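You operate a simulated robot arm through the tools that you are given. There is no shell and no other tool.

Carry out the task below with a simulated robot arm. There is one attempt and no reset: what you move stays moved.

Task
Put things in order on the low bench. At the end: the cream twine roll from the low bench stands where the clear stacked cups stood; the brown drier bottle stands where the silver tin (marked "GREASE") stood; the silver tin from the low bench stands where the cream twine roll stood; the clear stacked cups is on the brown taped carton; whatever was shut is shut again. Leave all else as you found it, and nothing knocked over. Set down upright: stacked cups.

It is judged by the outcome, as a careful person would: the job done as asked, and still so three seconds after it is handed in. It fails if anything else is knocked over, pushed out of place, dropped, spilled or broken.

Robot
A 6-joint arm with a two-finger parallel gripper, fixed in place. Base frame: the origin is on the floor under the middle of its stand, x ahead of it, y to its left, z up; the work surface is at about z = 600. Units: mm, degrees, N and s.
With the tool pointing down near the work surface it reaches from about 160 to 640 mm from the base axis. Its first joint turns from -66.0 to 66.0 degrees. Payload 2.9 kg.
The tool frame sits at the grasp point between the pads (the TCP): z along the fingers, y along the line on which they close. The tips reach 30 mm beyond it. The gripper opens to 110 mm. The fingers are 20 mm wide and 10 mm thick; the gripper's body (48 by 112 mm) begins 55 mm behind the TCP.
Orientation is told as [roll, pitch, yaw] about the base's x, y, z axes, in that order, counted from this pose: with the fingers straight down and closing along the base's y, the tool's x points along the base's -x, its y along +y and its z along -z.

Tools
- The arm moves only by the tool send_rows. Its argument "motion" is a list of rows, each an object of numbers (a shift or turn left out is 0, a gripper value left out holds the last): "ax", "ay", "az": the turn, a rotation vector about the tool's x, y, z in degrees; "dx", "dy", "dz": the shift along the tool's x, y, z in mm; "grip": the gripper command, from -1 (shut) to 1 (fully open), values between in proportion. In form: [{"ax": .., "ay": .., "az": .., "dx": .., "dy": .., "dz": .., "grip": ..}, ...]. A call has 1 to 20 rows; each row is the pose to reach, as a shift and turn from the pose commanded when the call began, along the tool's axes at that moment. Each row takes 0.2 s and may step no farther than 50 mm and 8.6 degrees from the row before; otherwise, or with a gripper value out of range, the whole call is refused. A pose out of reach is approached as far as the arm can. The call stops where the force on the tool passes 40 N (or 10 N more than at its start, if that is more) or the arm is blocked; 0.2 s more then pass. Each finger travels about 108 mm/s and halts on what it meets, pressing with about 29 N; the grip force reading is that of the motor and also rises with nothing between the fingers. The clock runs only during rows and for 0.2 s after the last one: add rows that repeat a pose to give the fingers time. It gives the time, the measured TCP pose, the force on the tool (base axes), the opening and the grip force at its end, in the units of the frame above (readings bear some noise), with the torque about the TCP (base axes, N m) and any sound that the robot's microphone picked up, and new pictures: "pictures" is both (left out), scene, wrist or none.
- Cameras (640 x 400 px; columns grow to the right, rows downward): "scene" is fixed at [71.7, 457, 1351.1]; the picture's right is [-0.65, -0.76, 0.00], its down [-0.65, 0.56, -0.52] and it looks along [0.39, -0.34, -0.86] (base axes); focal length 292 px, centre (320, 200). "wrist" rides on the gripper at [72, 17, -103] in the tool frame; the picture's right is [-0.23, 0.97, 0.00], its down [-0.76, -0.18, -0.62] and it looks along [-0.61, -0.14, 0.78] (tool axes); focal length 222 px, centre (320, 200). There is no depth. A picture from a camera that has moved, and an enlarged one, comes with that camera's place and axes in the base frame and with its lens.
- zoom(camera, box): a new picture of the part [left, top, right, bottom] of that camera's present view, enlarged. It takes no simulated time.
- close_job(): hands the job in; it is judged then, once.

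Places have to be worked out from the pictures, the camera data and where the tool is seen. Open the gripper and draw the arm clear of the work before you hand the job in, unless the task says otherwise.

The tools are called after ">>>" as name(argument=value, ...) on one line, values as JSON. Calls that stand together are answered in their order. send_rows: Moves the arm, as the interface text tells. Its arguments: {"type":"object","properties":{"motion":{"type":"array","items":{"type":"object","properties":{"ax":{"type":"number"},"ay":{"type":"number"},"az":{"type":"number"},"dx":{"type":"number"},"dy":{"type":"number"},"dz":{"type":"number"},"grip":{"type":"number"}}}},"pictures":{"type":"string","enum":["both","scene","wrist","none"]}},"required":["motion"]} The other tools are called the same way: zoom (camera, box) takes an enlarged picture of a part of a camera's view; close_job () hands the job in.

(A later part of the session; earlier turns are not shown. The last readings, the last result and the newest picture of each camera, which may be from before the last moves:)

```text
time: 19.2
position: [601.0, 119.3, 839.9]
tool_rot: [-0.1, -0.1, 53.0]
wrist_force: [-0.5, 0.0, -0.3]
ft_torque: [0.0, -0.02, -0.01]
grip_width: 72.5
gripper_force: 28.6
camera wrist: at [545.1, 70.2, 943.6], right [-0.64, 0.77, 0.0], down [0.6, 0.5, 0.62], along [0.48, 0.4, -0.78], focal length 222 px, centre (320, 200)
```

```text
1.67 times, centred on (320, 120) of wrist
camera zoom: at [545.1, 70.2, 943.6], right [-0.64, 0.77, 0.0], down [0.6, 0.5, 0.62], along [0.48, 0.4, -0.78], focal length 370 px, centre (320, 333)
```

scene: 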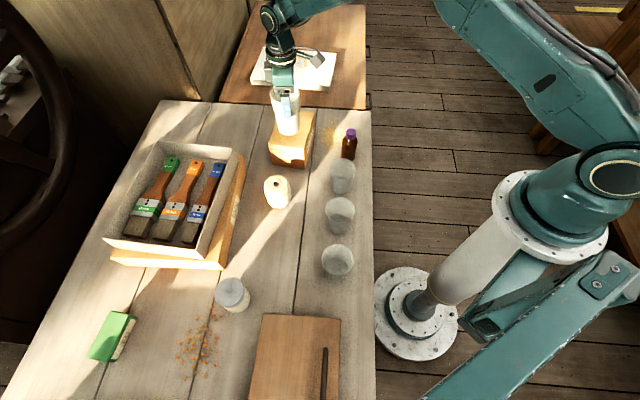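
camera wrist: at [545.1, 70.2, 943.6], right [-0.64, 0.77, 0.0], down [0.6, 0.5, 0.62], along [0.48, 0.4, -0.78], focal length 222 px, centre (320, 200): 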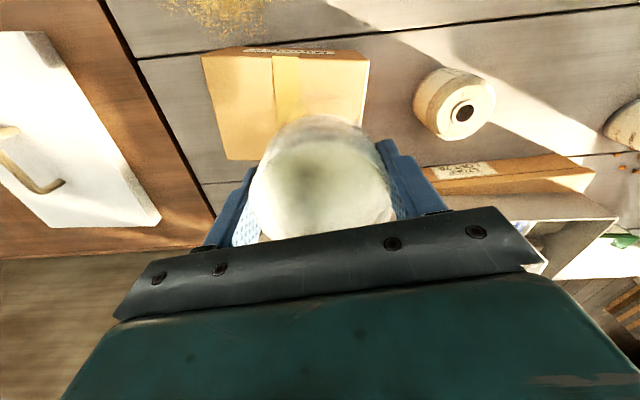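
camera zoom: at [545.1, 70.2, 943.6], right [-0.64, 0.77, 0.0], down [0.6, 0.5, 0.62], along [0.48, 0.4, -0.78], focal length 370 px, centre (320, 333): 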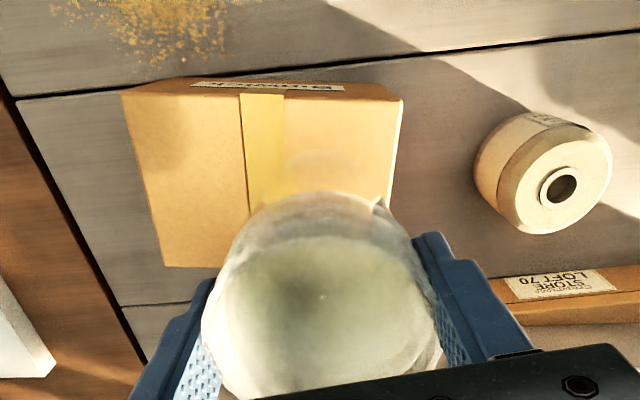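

The carton's top corners now compute to about (536,125), (636,-1), (722,67), so the cup stack is already above it; I'll shift ~12 mm farther in from the edge and lower to ~10 mm above the lid.

>>> send_rows(motion=[{"dx": -0.3, "dy": -4}, {"dx": -0.6, "dy": -9}, {"dx": -0.9, "dy": -12.6}, {"dx": -0.9, "dy": -12.6, "dz": 8}, {"dx": -0.9, "dy": -12.6, "dz": 16}, {"dx": -0.9, "dy": -12.6, "dz": 24}, {"dx": -0.9, "dy": -12.6, "dz": 32}, {"dx": -0.9, "dy": -12.6, "dz": 38}, {"dx": -0.9, "dy": -12.6, "dz": 41}, {"dx": -0.9, "dy": -12.6, "dz": 41}], pictures="both")

>>> zoom(camera="scene", box=[240, 80, 350, 180])

>>> zoom(camera="wrist", box=[160, 0, 480, 240])

```text
time: 21.4
position: [611.6, 112.0, 800.6]
tool_rot: [-0.3, -0.2, 53.0]
wrist_force: [2.7, -0.9, 20.1]
ft_torque: [0.06, -0.08, 0.18]
grip_width: 70.2
gripper_force: 29.1
camera wrist: at [555.8, 64.2, 904.2], right [-0.64, 0.77, 0.0], down [0.6, 0.5, 0.63], along [0.48, 0.4, -0.78], focal length 222 px, centre (320, 200)
```

scene: 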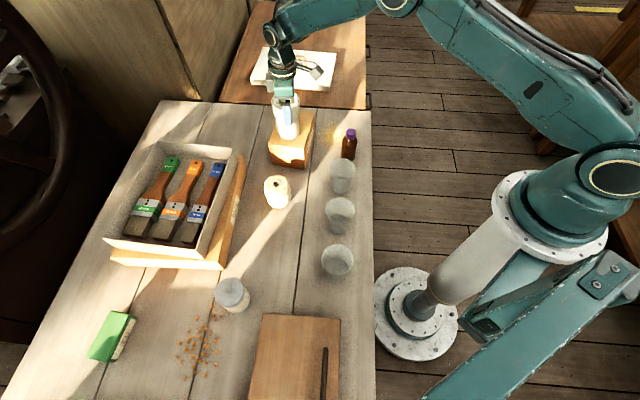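
wrist: 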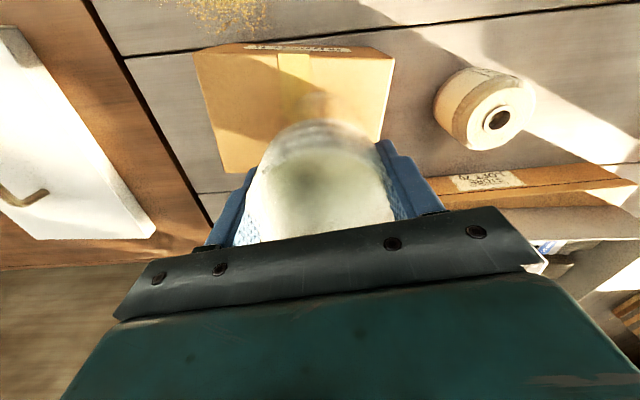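

```text
4.00 times, centred on (295, 130) of scene
camera zoom: at [71.4, 456.9, 1351.1], right [-0.65, -0.76, 0.0], down [-0.65, 0.56, -0.52], along [0.39, -0.34, -0.86], focal length 1167 px, centre (420, 480)
```

zoom: 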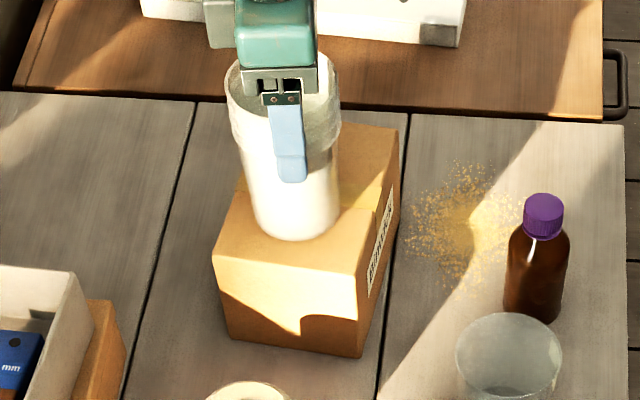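

```text
1.67 times, centred on (320, 120) of wrist
camera zoom: at [555.8, 64.2, 904.2], right [-0.64, 0.77, 0.0], down [0.6, 0.5, 0.63], along [0.48, 0.4, -0.78], focal length 370 px, centre (320, 333)
```

zoom: 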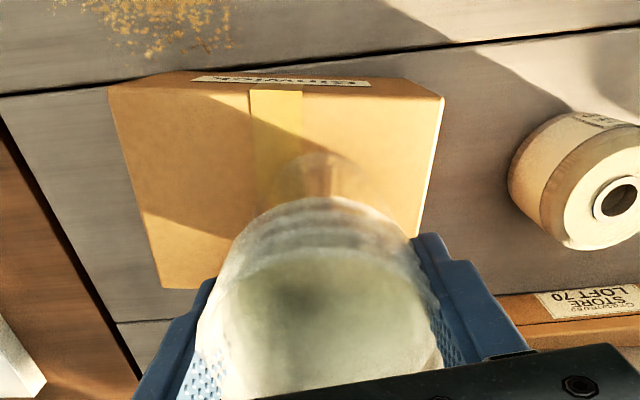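

Force reads 20 N upward, so the stack is already resting on the carton at TCP z≈800. I ease up 2 mm to take off the pressing before releasing.

>>> send_rows(motion=[{"dz": -1}, {"dz": -2}, {"dz": -2}, {"dz": -2}], pictures="both")

>>> zoom(camera="scene", box=[265, 95, 325, 150])

```text
time: 22.4
position: [609.2, 111.5, 800.4]
tool_rot: [0.2, 0.1, 52.9]
wrist_force: [2.8, 0.8, 5.3]
ft_torque: [0.17, -0.25, 0.03]
grip_width: 69.6
gripper_force: 29.2
camera wrist: at [554.8, 64.0, 904.6], right [-0.64, 0.77, 0.0], down [0.6, 0.5, 0.62], along [0.48, 0.4, -0.78], focal length 222 px, centre (320, 200)
```

scene: 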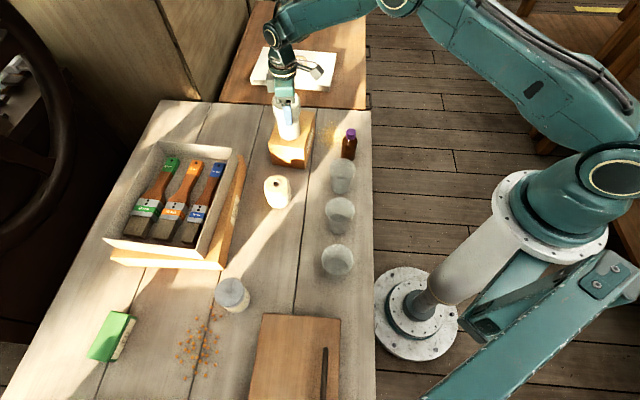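
wrist: 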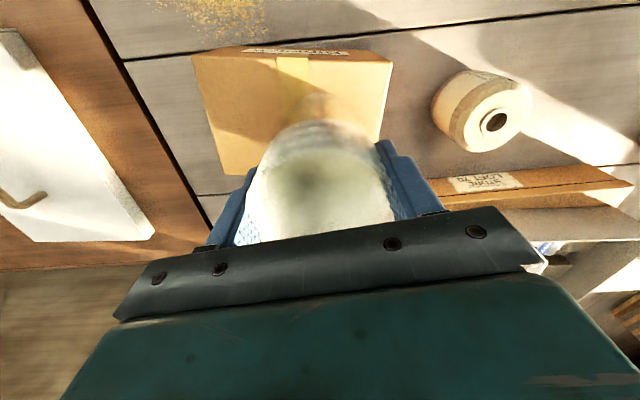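

```text
7.27 times, centred on (295, 122) of scene
camera zoom: at [71.6, 456.9, 1351.1], right [-0.65, -0.76, 0.0], down [-0.65, 0.56, -0.52], along [0.39, -0.34, -0.86], focal length 2122 px, centre (502, 764)
```

zoom: 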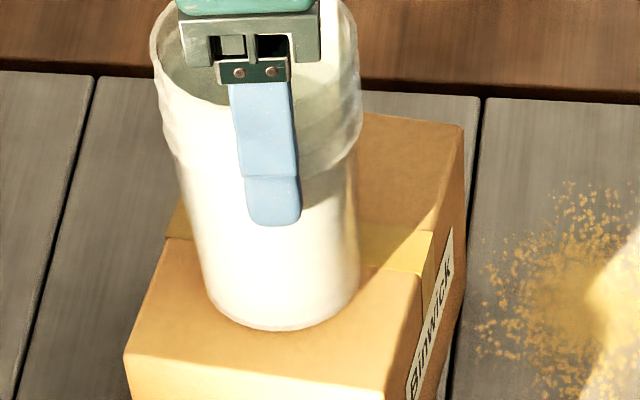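

The stack looks upright and seated on the lid (only 5 N residual). I release and rise straight up.

>>> send_rows(motion=[{"grip": 0.4}, {"grip": 0.7}, {"grip": 1}, {"grip": 1}], pictures="both")

>>> zoom(camera="scene", box=[265, 85, 325, 150])

>>> zoom(camera="wrist", box=[200, 60, 440, 240])

```text
time: 23.4
position: [610.7, 111.9, 802.4]
tool_rot: [0.0, -0.1, 52.9]
wrist_force: [0.1, 0.1, 0.2]
ft_torque: [-0.02, 0.0, 0.04]
grip_width: 110.1
gripper_force: 0.0
camera wrist: at [555.2, 64.0, 905.2], right [-0.64, 0.77, 0.0], down [0.6, 0.5, 0.62], along [0.48, 0.4, -0.78], focal length 222 px, centre (320, 200)
```

scene: 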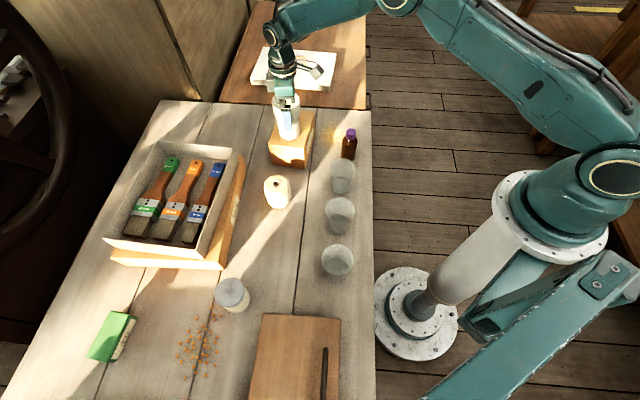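
wrist: 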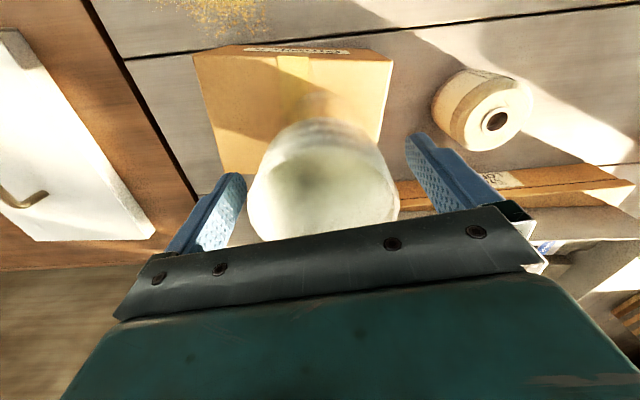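

```text
6.15 times, centred on (295, 118) of scene
camera zoom: at [71.7, 457.0, 1351.1], right [-0.65, -0.76, 0.0], down [-0.65, 0.56, -0.52], along [0.39, -0.34, -0.86], focal length 1795 px, centre (474, 708)
```

zoom: 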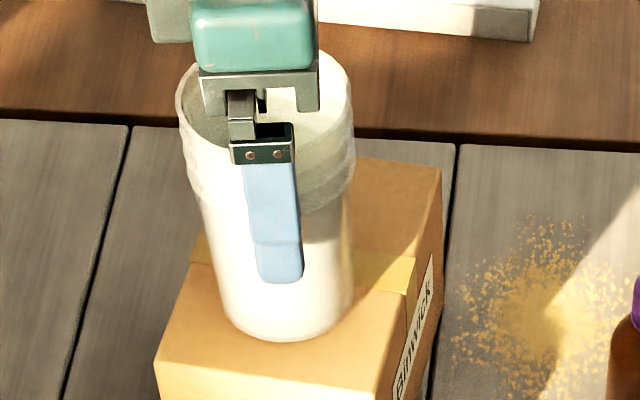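

```text
2.22 times, centred on (320, 150) of wrist
camera zoom: at [555.2, 64.0, 905.2], right [-0.64, 0.77, 0.0], down [0.6, 0.5, 0.62], along [0.48, 0.4, -0.78], focal length 494 px, centre (320, 311)
```

zoom: 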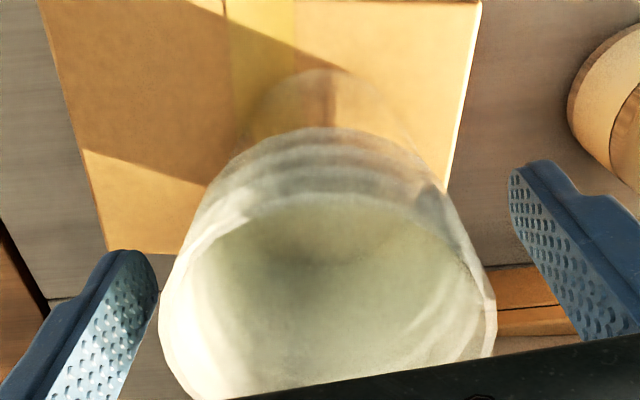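

Released cleanly and the stack stands on the carton. I rise straight up well above its rim (~z 826), then travel to hover over the twine roll.

>>> send_rows(motion=[{"dz": -15, "grip": 1}, {"dz": -35}, {"dz": -60}, {"dz": -85}, {"dz": -105}, {"dx": -4, "dy": 16, "dz": -105}, {"dx": -12, "dy": 48, "dz": -105}, {"dx": -20, "dy": 80, "dz": -105}, {"dx": -29, "dy": 114, "dz": -105}, {"dx": -37, "dy": 146, "dz": -100}, {"dx": -42.6, "dy": 166, "dz": -80}, {"dx": -42.6, "dy": 166, "dz": -40}, {"dx": -42.6, "dy": 166, "dz": 0}, {"dx": -42.6, "dy": 166, "dz": 35}, {"dx": -42.6, "dy": 166, "dz": 45}, {"dx": -42.6, "dy": 166, "dz": 45}], pictures="both")

>>> zoom(camera="wrist", box=[200, 50, 440, 200])

>>> zoom(camera="scene", box=[250, 80, 350, 170])

```text
time: 26.8
position: [503.9, 244.9, 755.7]
tool_rot: [0.0, 0.0, 53.0]
wrist_force: [0.3, -0.2, 0.3]
ft_torque: [-0.03, -0.03, 0.01]
grip_width: 110.2
gripper_force: 0.0
camera wrist: at [449.0, 196.7, 859.3], right [-0.64, 0.77, 0.0], down [0.6, 0.5, 0.62], along [0.48, 0.4, -0.78], focal length 222 px, centre (320, 200)
```

scene: 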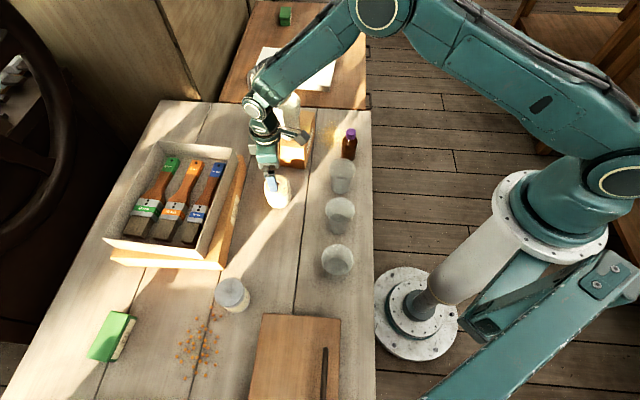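
wrist: 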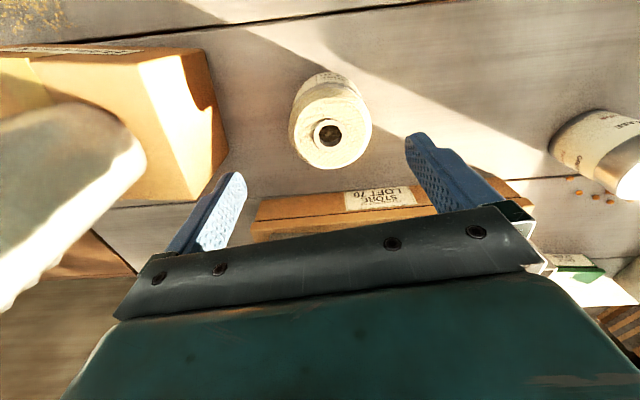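

```text
2.67 times, centred on (320, 125) of wrist
camera zoom: at [449.0, 196.7, 859.3], right [-0.64, 0.77, 0.0], down [0.6, 0.5, 0.62], along [0.48, 0.4, -0.78], focal length 592 px, centre (320, 400)
```

zoom: 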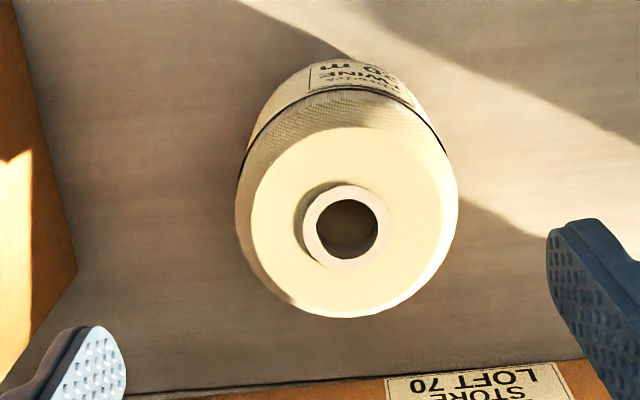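

```text
4.44 times, centred on (300, 125) of scene
camera zoom: at [71.7, 457.0, 1351.1], right [-0.65, -0.76, 0.0], down [-0.65, 0.56, -0.52], along [0.39, -0.34, -0.86], focal length 1297 px, centre (409, 533)
```

zoom: 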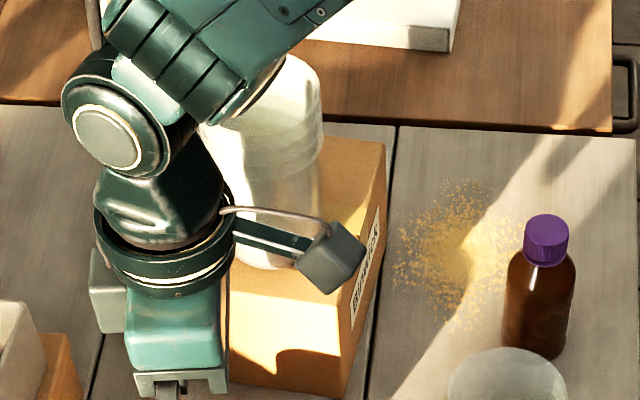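

The twine's axis shows at column 330, ~8.5 mm to the side of the tool, so it stands at about (501, 253). I shift to centre over it and descend to TCP z≈640, then look before closing.

>>> send_rows(motion=[{"dx": -2.4, "dy": 3.8}, {"dx": -4.8, "dy": 7.6}, {"dx": -4.8, "dy": 7.6, "dz": 20}, {"dx": -4.8, "dy": 7.6, "dz": 42}, {"dx": -4.8, "dy": 7.6, "dz": 64}, {"dx": -4.8, "dy": 7.6, "dz": 86}, {"dx": -4.8, "dy": 7.6, "dz": 105}, {"dx": -4.8, "dy": 7.6, "dz": 115}, {"dx": -4.8, "dy": 7.6, "dz": 115}], pictures="both")

```text
time: 28.8
position: [500.8, 254.2, 640.6]
tool_rot: [0.0, 0.0, 53.0]
wrist_force: [0.4, 0.1, 0.1]
ft_torque: [0.01, -0.02, 0.04]
grip_width: 110.0
gripper_force: 0.0
camera wrist: at [445.1, 206.3, 745.1], right [-0.64, 0.77, 0.0], down [0.6, 0.5, 0.62], along [0.48, 0.4, -0.78], focal length 222 px, centre (320, 200)
```

scene: 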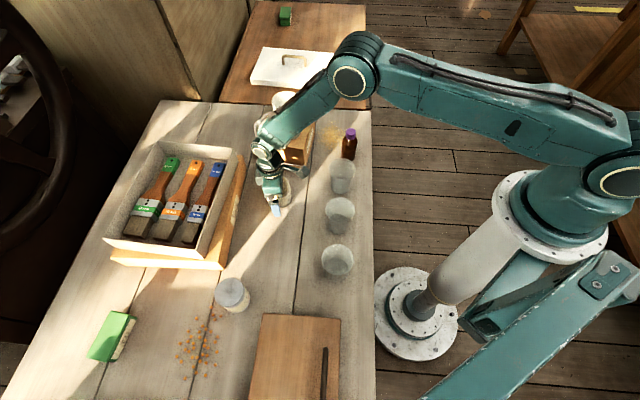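
wrist: 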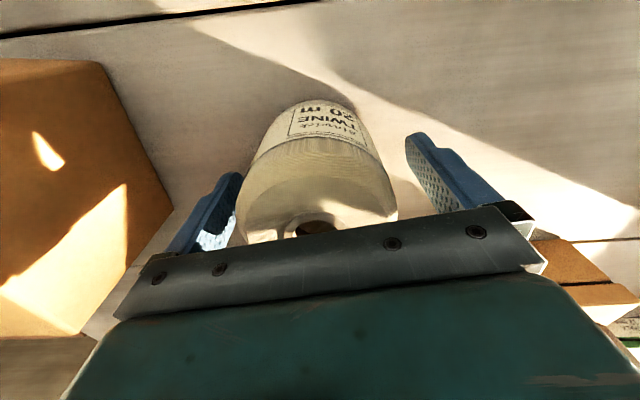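

The roll is centred between the fingers. I close and lift a little to check for slip.

>>> send_rows(motion=[{"grip": 0.5}, {"grip": 0.2}, {"grip": -1}, {"grip": -1}, {"grip": -1}, {"grip": -1}], pictures="wrist")

>>> send_rows(motion=[{"dz": -4}, {"dz": -10}, {"dz": -18}, {"dz": -28}, {"dz": -40}, {"dz": -40}, {"dz": -40}], pictures="both")

```text
time: 30.2
position: [498.7, 255.3, 641.3]
tool_rot: [0.0, -0.1, 53.0]
wrist_force: [-0.5, -0.2, -0.3]
ft_torque: [0.01, -0.01, -0.03]
grip_width: 73.2
gripper_force: 28.8
camera wrist: at [445.1, 206.2, 745.4], right [-0.64, 0.77, 0.0], down [0.6, 0.5, 0.62], along [0.48, 0.4, -0.78], focal length 222 px, centre (320, 200)
```

wrist: 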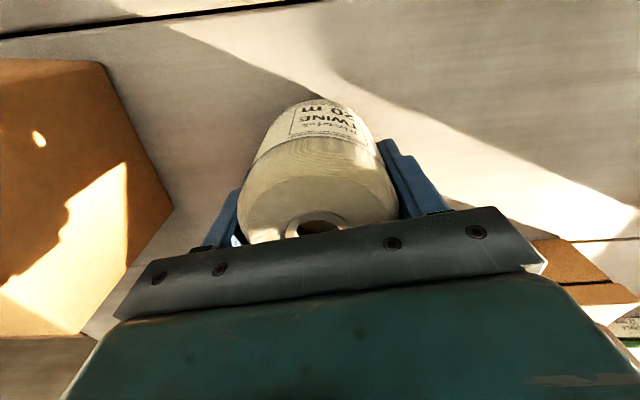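

```text
time: 31.8
position: [500.8, 254.1, 682.1]
tool_rot: [0.1, 0.0, 53.0]
wrist_force: [0.3, -0.2, -1.0]
ft_torque: [0.01, 0.02, 0.06]
grip_width: 73.0
gripper_force: 29.2
camera wrist: at [445.6, 206.0, 785.5], right [-0.64, 0.77, 0.0], down [0.6, 0.5, 0.62], along [0.48, 0.4, -0.78], focal length 222 px, centre (320, 200)
```

scene: 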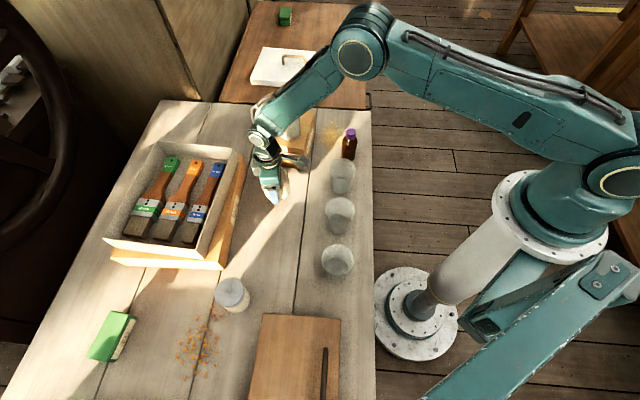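
wrist: 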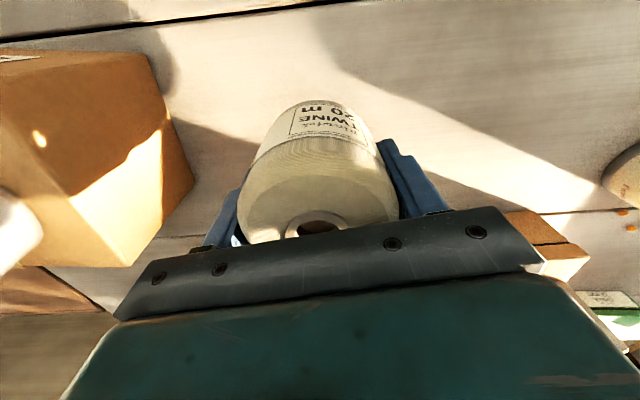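

No slip this time. I carry the roll to where the cups stood (395, 379), stopping ~3 mm above the bench.

>>> send_rows(motion=[{"dz": -10}, {"dz": -20}, {"dx": -1.5, "dy": 6.4, "dz": -22}, {"dx": -5.5, "dy": 24, "dz": -22}, {"dx": -11, "dy": 48, "dz": -22}, {"dx": -16.4, "dy": 72, "dz": -22}, {"dx": -21.9, "dy": 96, "dz": -22}, {"dx": -27.4, "dy": 120, "dz": -22}, {"dx": -32, "dy": 140, "dz": -22}, {"dx": -35.4, "dy": 155, "dz": -22}, {"dx": -36.4, "dy": 159.4, "dz": -20}, {"dx": -36.4, "dy": 159.4, "dz": -8}, {"dx": -36.4, "dy": 159.4, "dz": 6}, {"dx": -36.4, "dy": 159.4, "dz": 20}, {"dx": -36.4, "dy": 159.4, "dz": 30}, {"dx": -36.4, "dy": 159.4, "dz": 36}, {"dx": -36.4, "dy": 159.4, "dz": 37}, {"dx": -36.4, "dy": 159.4, "dz": 37}], pictures="both")

>>> zoom(camera="scene", box=[220, 80, 340, 290])

```text
time: 35.6
position: [395.6, 380.2, 643.5]
tool_rot: [0.1, 0.0, 53.0]
wrist_force: [0.1, -0.1, -0.9]
ft_torque: [0.0, 0.0, -0.02]
grip_width: 72.9
gripper_force: 29.3
camera wrist: at [341.0, 332.0, 747.2], right [-0.64, 0.77, 0.0], down [0.6, 0.5, 0.62], along [0.48, 0.4, -0.78], focal length 222 px, centre (320, 200)
```

scene: 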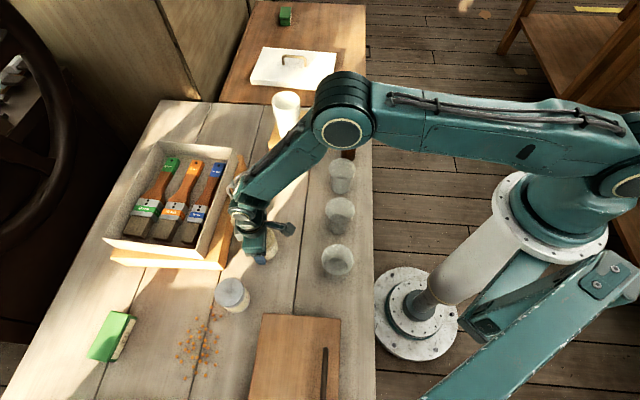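
wrist: 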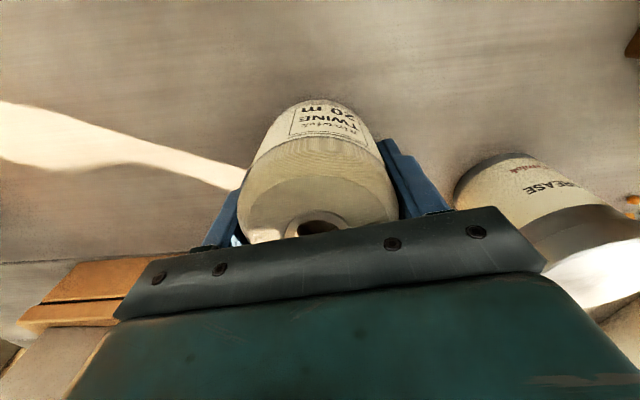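

```text
1.90 times, centred on (280, 185) of scene
camera zoom: at [71.7, 457.0, 1351.1], right [-0.65, -0.76, 0.0], down [-0.65, 0.56, -0.52], along [0.39, -0.34, -0.86], focal length 556 px, centre (396, 229)
```

zoom: 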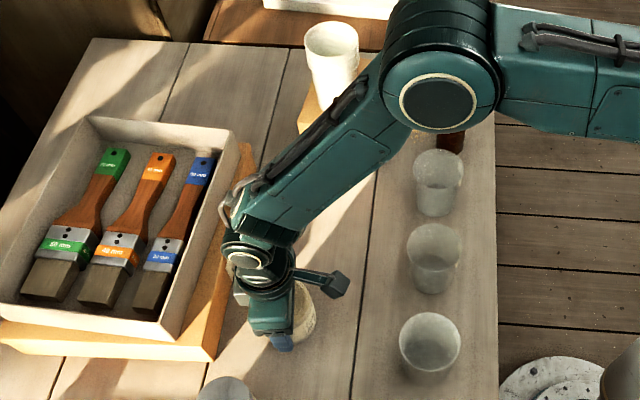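

Positioned correctly about 3 mm above the bench; the cups stand fine on the carton. I lower the last millimetres.

>>> send_rows(motion=[{"dz": 1}, {"dz": 2}, {"dz": 3}, {"dz": 3}], pictures="none")

```text
time: 36.6
position: [394.7, 380.2, 640.9]
tool_rot: [0.0, 0.0, 53.1]
wrist_force: [-0.4, 0.0, 1.0]
ft_torque: [0.0, 0.04, -0.02]
grip_width: 73.1
gripper_force: 28.9
```

The reading is at the same height as when it was picked up, with just the start of contact. I release, check, and then rise.

>>> send_rows(motion=[{"dz": 0.5}, {"dz": 0.5, "grip": 0.4}, {"dz": 0.5, "grip": 0.7}, {"dz": 0.5, "grip": 1}, {"dz": 0.5, "grip": 1}], pictures="wrist")

>>> send_rows(motion=[{"dz": -10, "grip": 1}, {"dz": -30}, {"dz": -60}, {"dz": -90}, {"dz": -115}, {"dz": -115}], pictures="both")

>>> zoom(camera="wrist", box=[200, 50, 440, 200])

```text
time: 37.8
position: [395.4, 379.6, 640.6]
tool_rot: [0.0, 0.0, 53.0]
wrist_force: [-0.7, 0.2, -0.5]
ft_torque: [-0.01, 0.02, 0.01]
grip_width: 110.0
gripper_force: 0.1
camera wrist: at [339.7, 331.9, 744.5], right [-0.64, 0.77, 0.0], down [0.6, 0.5, 0.62], along [0.48, 0.4, -0.78], focal length 222 px, centre (320, 200)
```

wrist: 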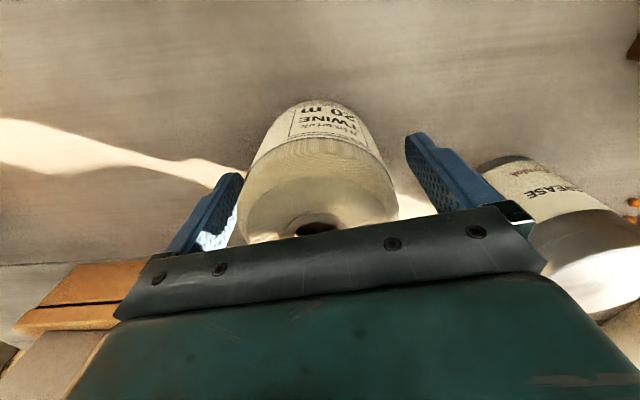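

```text
time: 39.2
position: [393.1, 377.9, 754.3]
tool_rot: [0.1, 0.0, 53.0]
wrist_force: [0.6, -0.1, 0.1]
ft_torque: [-0.03, 0.02, 0.02]
grip_width: 109.7
gripper_force: 0.0
camera wrist: at [337.9, 331.2, 858.0], right [-0.64, 0.77, 0.0], down [0.6, 0.5, 0.62], along [0.48, 0.4, -0.78], focal length 222 px, centre (320, 200)
```

scene: 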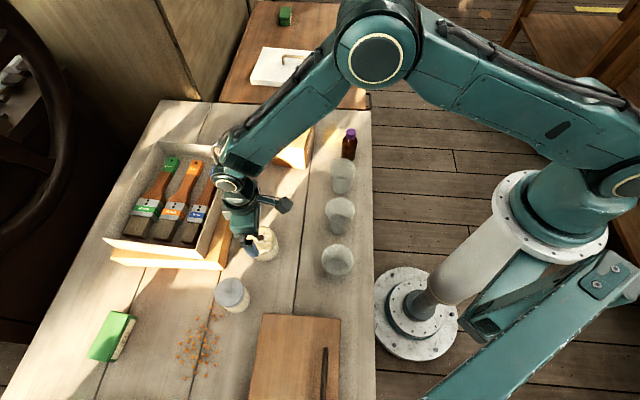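
wrist: 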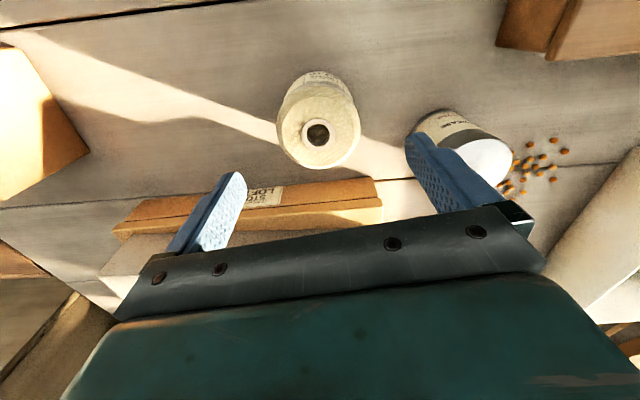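

```text
2.67 times, centred on (320, 125) of wrist
camera zoom: at [337.9, 331.2, 858.0], right [-0.64, 0.77, 0.0], down [0.6, 0.5, 0.62], along [0.48, 0.4, -0.78], focal length 592 px, centre (320, 400)
```

zoom: 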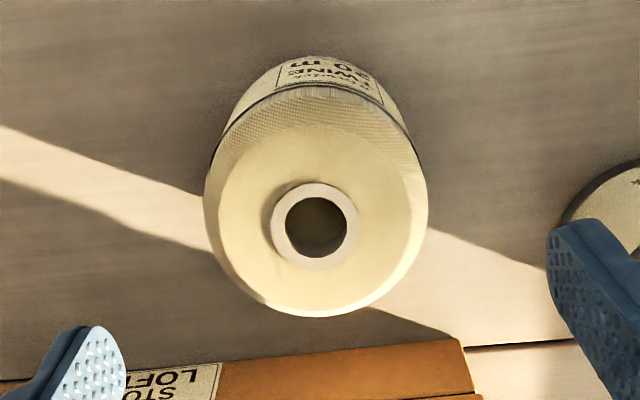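

The twine stands upright in the cups' old place. The pellets lie close beside the tin, so I look closely to pick a finger direction that avoids them.

>>> zoom(camera="wrist", box=[390, 90, 590, 215])

>>> zoom(camera="scene", box=[160, 260, 288, 340])

```text
3.20 times, centred on (490, 152) of wrist
camera zoom: at [337.9, 331.2, 858.0], right [-0.64, 0.77, 0.0], down [0.6, 0.5, 0.62], along [0.48, 0.4, -0.78], focal length 711 px, centre (-224, 352)
```

zoom: 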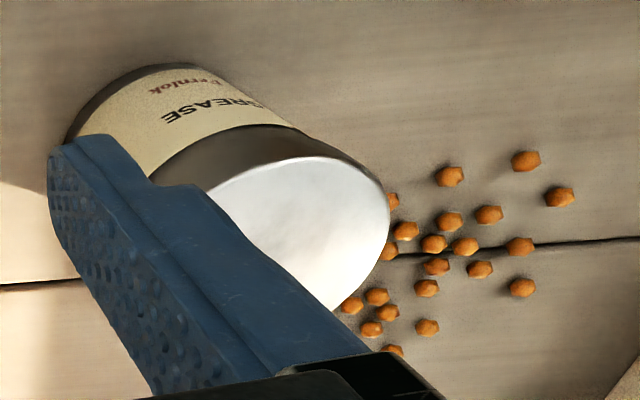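

```text
5.00 times, centred on (224, 300) of scene
camera zoom: at [71.7, 456.9, 1351.1], right [-0.65, -0.76, 0.0], down [-0.65, 0.56, -0.52], along [0.39, -0.34, -0.86], focal length 1459 px, centre (800, -300)
```

zoom: 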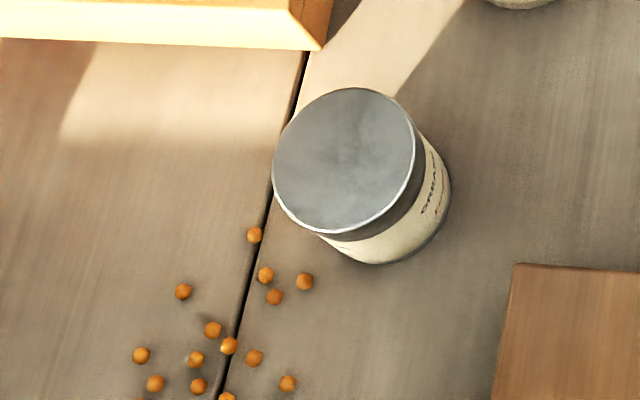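

The nearest pellets are ~50–60 mm from the tin at bearings 68–103°, while with the present yaw the fingers come down at bearings 143° and −37°, so they are clear. I move to hover over the tin at about (332, 509).

>>> send_rows(motion=[{"dx": -6, "dy": 12}, {"dx": -20, "dy": 38}, {"dx": -36, "dy": 70}, {"dx": -52, "dy": 102}, {"dx": -62, "dy": 121}, {"dx": -65.9, "dy": 128.5}, {"dx": -65.9, "dy": 128.5}], pictures="both")

>>> zoom(camera="wrist", box=[200, 50, 440, 200])

```text
time: 40.8
position: [331.2, 508.0, 755.7]
tool_rot: [0.0, 0.0, 53.0]
wrist_force: [0.1, 0.3, 0.3]
ft_torque: [0.01, 0.02, 0.0]
grip_width: 110.1
gripper_force: 0.1
camera wrist: at [277.9, 460.8, 859.0], right [-0.64, 0.77, 0.0], down [0.6, 0.5, 0.62], along [0.48, 0.4, -0.78], focal length 222 px, centre (320, 200)
```

scene: 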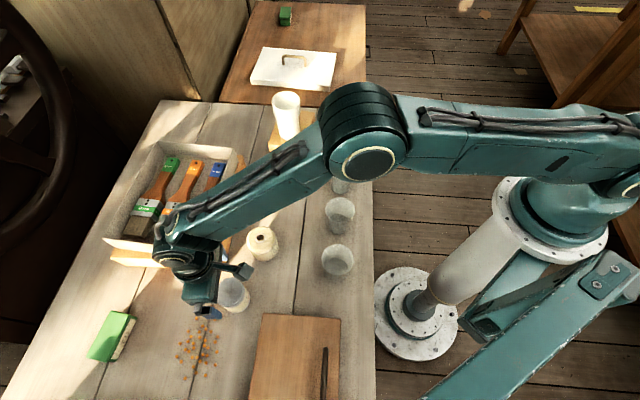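
wrist: 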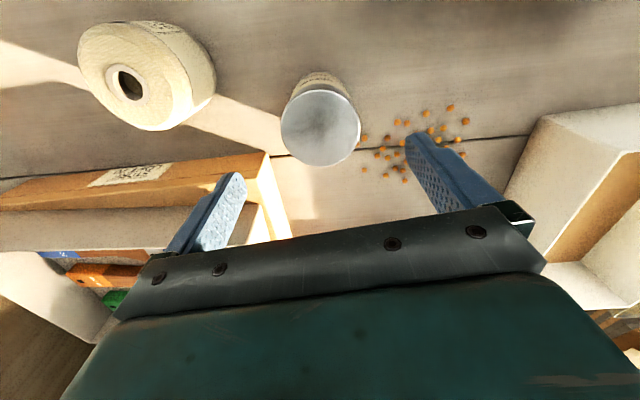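

```text
2.67 times, centred on (320, 125) of wrist
camera zoom: at [277.9, 460.8, 859.0], right [-0.64, 0.77, 0.0], down [0.6, 0.5, 0.62], along [0.48, 0.4, -0.78], focal length 592 px, centre (320, 400)
```

zoom: 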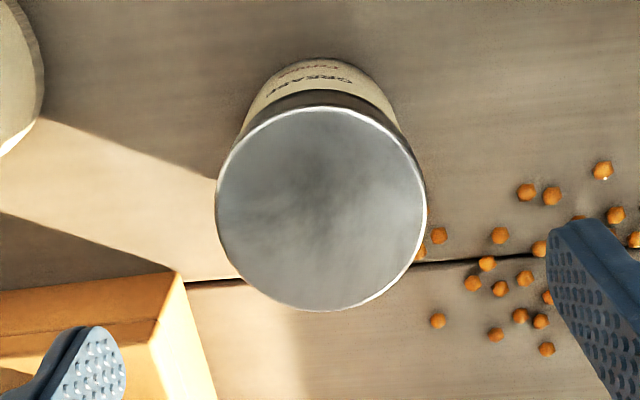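

The tin is centred (col 320), within ~2 mm in depth, and the finger's landing spot is clear of the pellets. I descend to TCP z≈640.

>>> send_rows(motion=[{"dx": 1.9, "dy": 0.5}, {"dx": 1.9, "dy": 0.5, "dz": 20}, {"dx": 1.9, "dy": 0.5, "dz": 42}, {"dx": 1.9, "dy": 0.5, "dz": 64}, {"dx": 1.9, "dy": 0.5, "dz": 86}, {"dx": 1.9, "dy": 0.5, "dz": 105}, {"dx": 1.9, "dy": 0.5, "dz": 115}, {"dx": 1.9, "dy": 0.5, "dz": 115}], pictures="both")

>>> zoom(camera="wrist", box=[200, 50, 500, 240])

```text
time: 42.6
position: [330.0, 506.3, 643.9]
tool_rot: [0.1, -0.1, 53.0]
wrist_force: [0.1, 0.5, 0.4]
ft_torque: [-0.03, -0.01, 0.01]
grip_width: 110.0
gripper_force: 0.0
camera wrist: at [275.6, 459.2, 747.1], right [-0.64, 0.77, 0.0], down [0.6, 0.5, 0.62], along [0.48, 0.4, -0.78], focal length 222 px, centre (320, 200)
```

scene: 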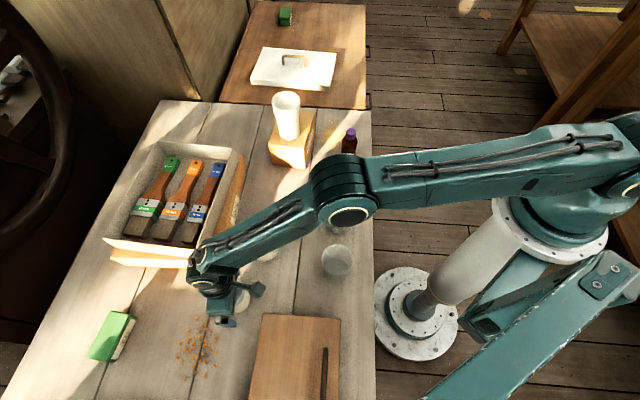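
wrist: 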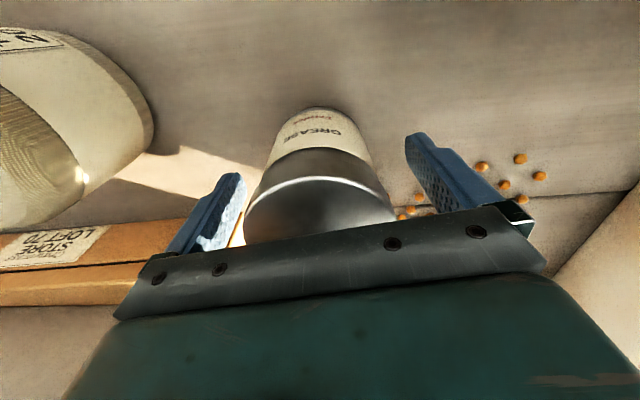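

```text
2.11 times, centred on (350, 145) of wrist
camera zoom: at [275.6, 459.2, 747.1], right [-0.64, 0.77, 0.0], down [0.6, 0.5, 0.62], along [0.48, 0.4, -0.78], focal length 468 px, centre (257, 316)
```

zoom: 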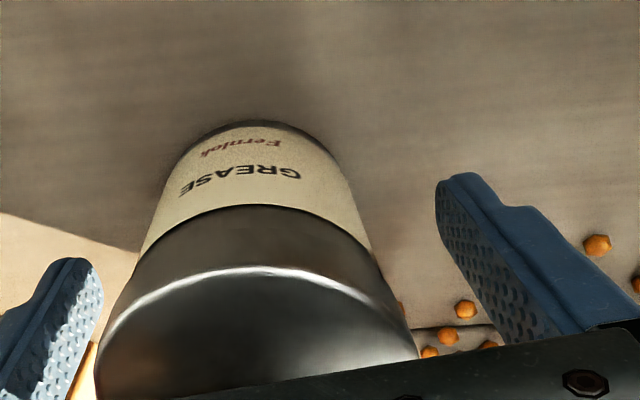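

The tin is between the pads and the pellets are well ahead of the fingers' sweep. I close on the tin.

>>> send_rows(motion=[{"grip": 0.5}, {"grip": 0.1}, {"grip": -1}, {"grip": -1}, {"grip": -1}, {"grip": -1}], pictures="wrist")

```text
time: 44.0
position: [330.6, 507.8, 643.9]
tool_rot: [0.0, 0.0, 52.9]
wrist_force: [-1.3, 1.7, 0.2]
ft_torque: [0.02, -0.08, 0.0]
grip_width: 63.7
gripper_force: 28.7
camera wrist: at [275.5, 459.1, 747.2], right [-0.64, 0.77, 0.0], down [0.6, 0.5, 0.62], along [0.48, 0.4, -0.78], focal length 222 px, centre (320, 200)
```

wrist: 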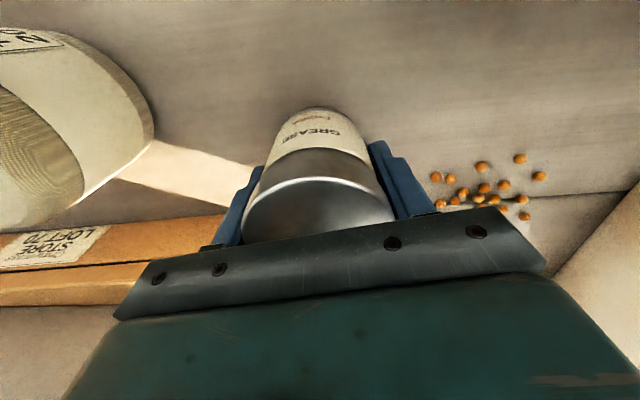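

Gripped at 63.7 mm width with the TCP at z≈643.9 above the tin's foot. I lift slightly and check for slip.

>>> send_rows(motion=[{"dz": -4}, {"dz": -10}, {"dz": -18}, {"dz": -28}, {"dz": -40}, {"dz": -40}, {"dz": -40}], pictures="both")

>>> send_rows(motion=[{"dz": 0}, {"dz": 0}, {"dz": 0}], pictures="wrist")

```text
time: 45.6
position: [332.5, 508.9, 681.4]
tool_rot: [0.1, 0.0, 53.0]
wrist_force: [0.2, -0.1, -3.2]
ft_torque: [0.04, -0.01, -0.02]
grip_width: 63.8
gripper_force: 28.7
camera wrist: at [276.4, 460.0, 784.5], right [-0.64, 0.77, 0.0], down [0.6, 0.5, 0.62], along [0.48, 0.4, -0.78], focal length 222 px, centre (320, 200)
```

scene: 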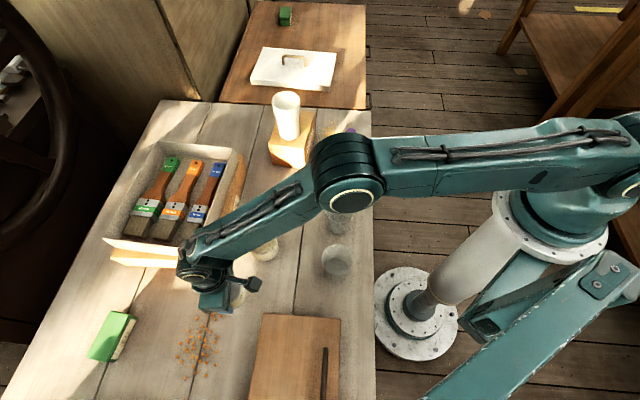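
wrist: 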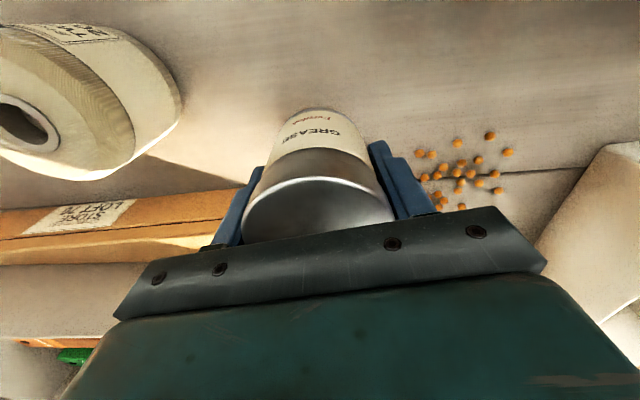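

```text
time: 46.4
position: [331.0, 507.9, 681.0]
tool_rot: [0.0, 0.0, 53.0]
wrist_force: [0.5, -0.1, -3.5]
ft_torque: [0.01, 0.01, -0.03]
grip_width: 63.9
gripper_force: 29.3
camera wrist: at [276.4, 460.0, 784.4], right [-0.64, 0.77, 0.0], down [0.6, 0.5, 0.62], along [0.48, 0.4, -0.78], focal length 222 px, centre (320, 200)
```

wrist: 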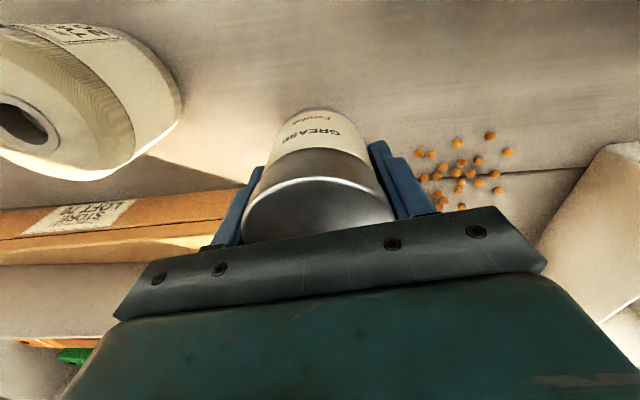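

Held firmly, no slip (bottom ≈ 44 mm below the TCP). I raise it high enough to pass well over the twine and carry it to hover above the twine's old place (500.5, 253.7).

>>> send_rows(motion=[{"dz": -15}, {"dz": -40}, {"dz": -65}, {"dz": -85}, {"dx": 1, "dy": -3, "dz": -92}, {"dx": 6, "dy": -17.3, "dz": -92}, {"dx": 15.1, "dy": -43.2, "dz": -92}, {"dx": 25.2, "dy": -72.1, "dz": -92}, {"dx": 35.3, "dy": -100.9, "dz": -92}, {"dx": 45.4, "dy": -129.7, "dz": -92}, {"dx": 55.5, "dy": -158.6, "dz": -92}, {"dx": 65.6, "dy": -187.4, "dz": -92}, {"dx": 75.7, "dy": -216.2, "dz": -92}, {"dx": 85.8, "dy": -245, "dz": -92}, {"dx": 93.8, "dy": -268, "dz": -92}, {"dx": 98.9, "dy": -282.5, "dz": -92}, {"dx": 100.9, "dy": -288.3, "dz": -90}, {"dx": 100.9, "dy": -288.3, "dz": -85}, {"dx": 100.9, "dy": -288.3, "dz": -85}], pictures="both")

```text
time: 50.4
position: [500.6, 254.6, 764.9]
tool_rot: [0.0, 0.0, 53.0]
wrist_force: [-0.1, -0.6, -3.6]
ft_torque: [0.01, -0.01, -0.01]
grip_width: 63.7
gripper_force: 28.6
camera wrist: at [445.1, 206.2, 868.1], right [-0.64, 0.77, 0.0], down [0.6, 0.5, 0.62], along [0.48, 0.4, -0.78], focal length 222 px, centre (320, 200)
```

scene: 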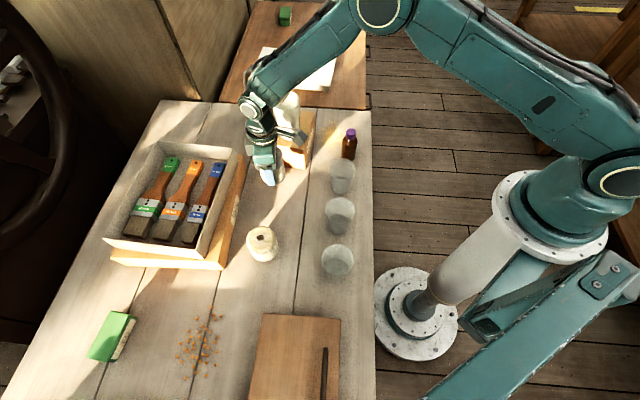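
wrist: 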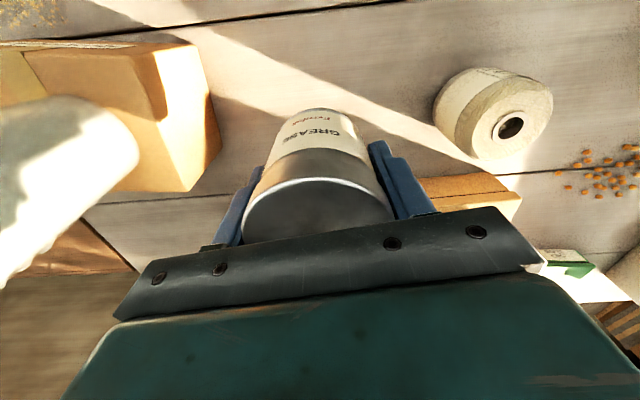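

On target (500.6, 254.6). I lower to ~3 mm above the bench, then ease down.

>>> send_rows(motion=[{"dz": 15}, {"dz": 38}, {"dz": 61}, {"dz": 84}, {"dz": 102}, {"dz": 113}, {"dz": 117.5}, {"dz": 117.5}], pictures="wrist")

>>> send_rows(motion=[{"dz": 1}, {"dz": 2}, {"dz": 3}, {"dz": 3}], pictures="none")

```text
time: 52.2
position: [499.9, 252.6, 647.9]
tool_rot: [0.1, 0.1, 53.0]
wrist_force: [0.3, 1.2, -2.8]
ft_torque: [0.02, 0.04, -0.04]
grip_width: 64.0
gripper_force: 29.4
camera wrist: at [444.8, 205.9, 751.3], right [-0.64, 0.77, 0.0], down [0.6, 0.5, 0.62], along [0.48, 0.4, -0.78], focal length 222 px, centre (320, 200)
```

wrist: 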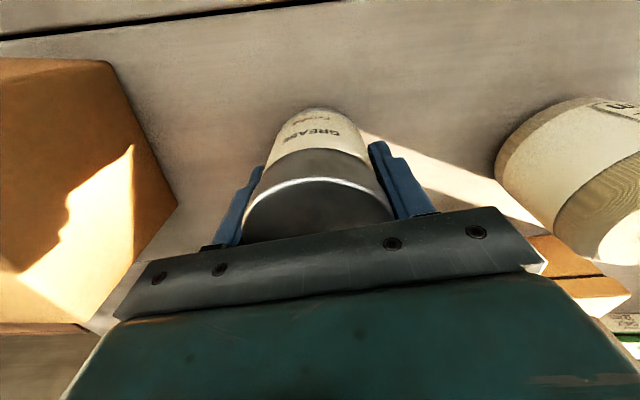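

```text
time: 53.2
position: [501.2, 254.5, 644.3]
tool_rot: [0.1, 0.1, 52.9]
wrist_force: [-0.8, 0.3, -2.9]
ft_torque: [0.0, 0.0, 0.01]
grip_width: 63.7
gripper_force: 29.1
```

The weight (−2.9 N) is still on the gripper, so it's not quite down; I go another 1.5 mm.

>>> send_rows(motion=[{"dz": 0.5}, {"dz": 1}, {"dz": 1.5}, {"dz": 1.5}], pictures="none")

```text
time: 54.2
position: [499.5, 253.6, 642.8]
tool_rot: [-0.1, -0.1, 52.9]
wrist_force: [-0.5, -0.2, -3.6]
ft_torque: [-0.01, 0.02, 0.02]
grip_width: 63.6
gripper_force: 29.0
```

>>> send_rows(motion=[{"dz": 0.5}, {"dz": 1}, {"dz": 1.5}, {"dz": 1.5}], pictures="none")

```text
time: 55.2
position: [500.3, 253.6, 643.8]
tool_rot: [0.0, -0.1, 53.1]
wrist_force: [-10.0, -1.3, 24.4]
ft_torque: [-0.21, 0.05, -0.12]
grip_width: 63.6
gripper_force: 28.9
```

Contact made (24 N). I back off ~1.2 mm to relieve the load, then release.

>>> send_rows(motion=[{"dz": -0.6}, {"dz": -1.2}, {"dz": -1.2}], pictures="none")

>>> send_rows(motion=[{"grip": 0.2}, {"grip": 0.6}, {"grip": 1}, {"grip": 1}], pictures="wrist")

```text
time: 56.0
position: [499.6, 255.0, 643.8]
tool_rot: [-0.2, -0.2, 52.9]
wrist_force: [4.2, 3.0, 8.6]
ft_torque: [0.03, -0.19, 0.05]
grip_width: 63.7
gripper_force: 29.7
```

```text
time: 57.0
position: [499.5, 254.0, 643.2]
tool_rot: [0.0, 0.0, 53.0]
wrist_force: [-0.2, 0.1, -0.2]
ft_torque: [-0.06, 0.0, 0.01]
grip_width: 109.7
gripper_force: 0.1
camera wrist: at [443.9, 205.7, 746.7], right [-0.64, 0.77, 0.0], down [0.6, 0.5, 0.62], along [0.48, 0.4, -0.78], focal length 222 px, centre (320, 200)
```

wrist: 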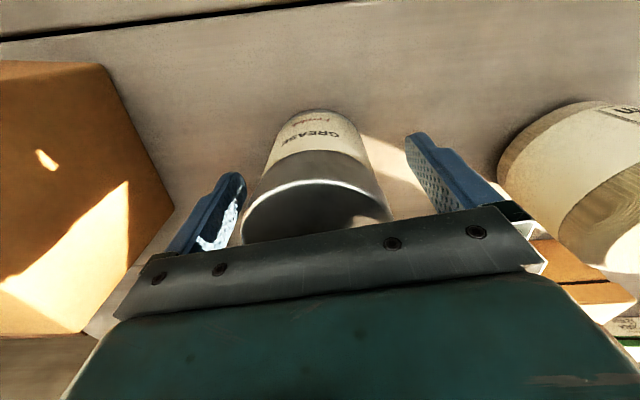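

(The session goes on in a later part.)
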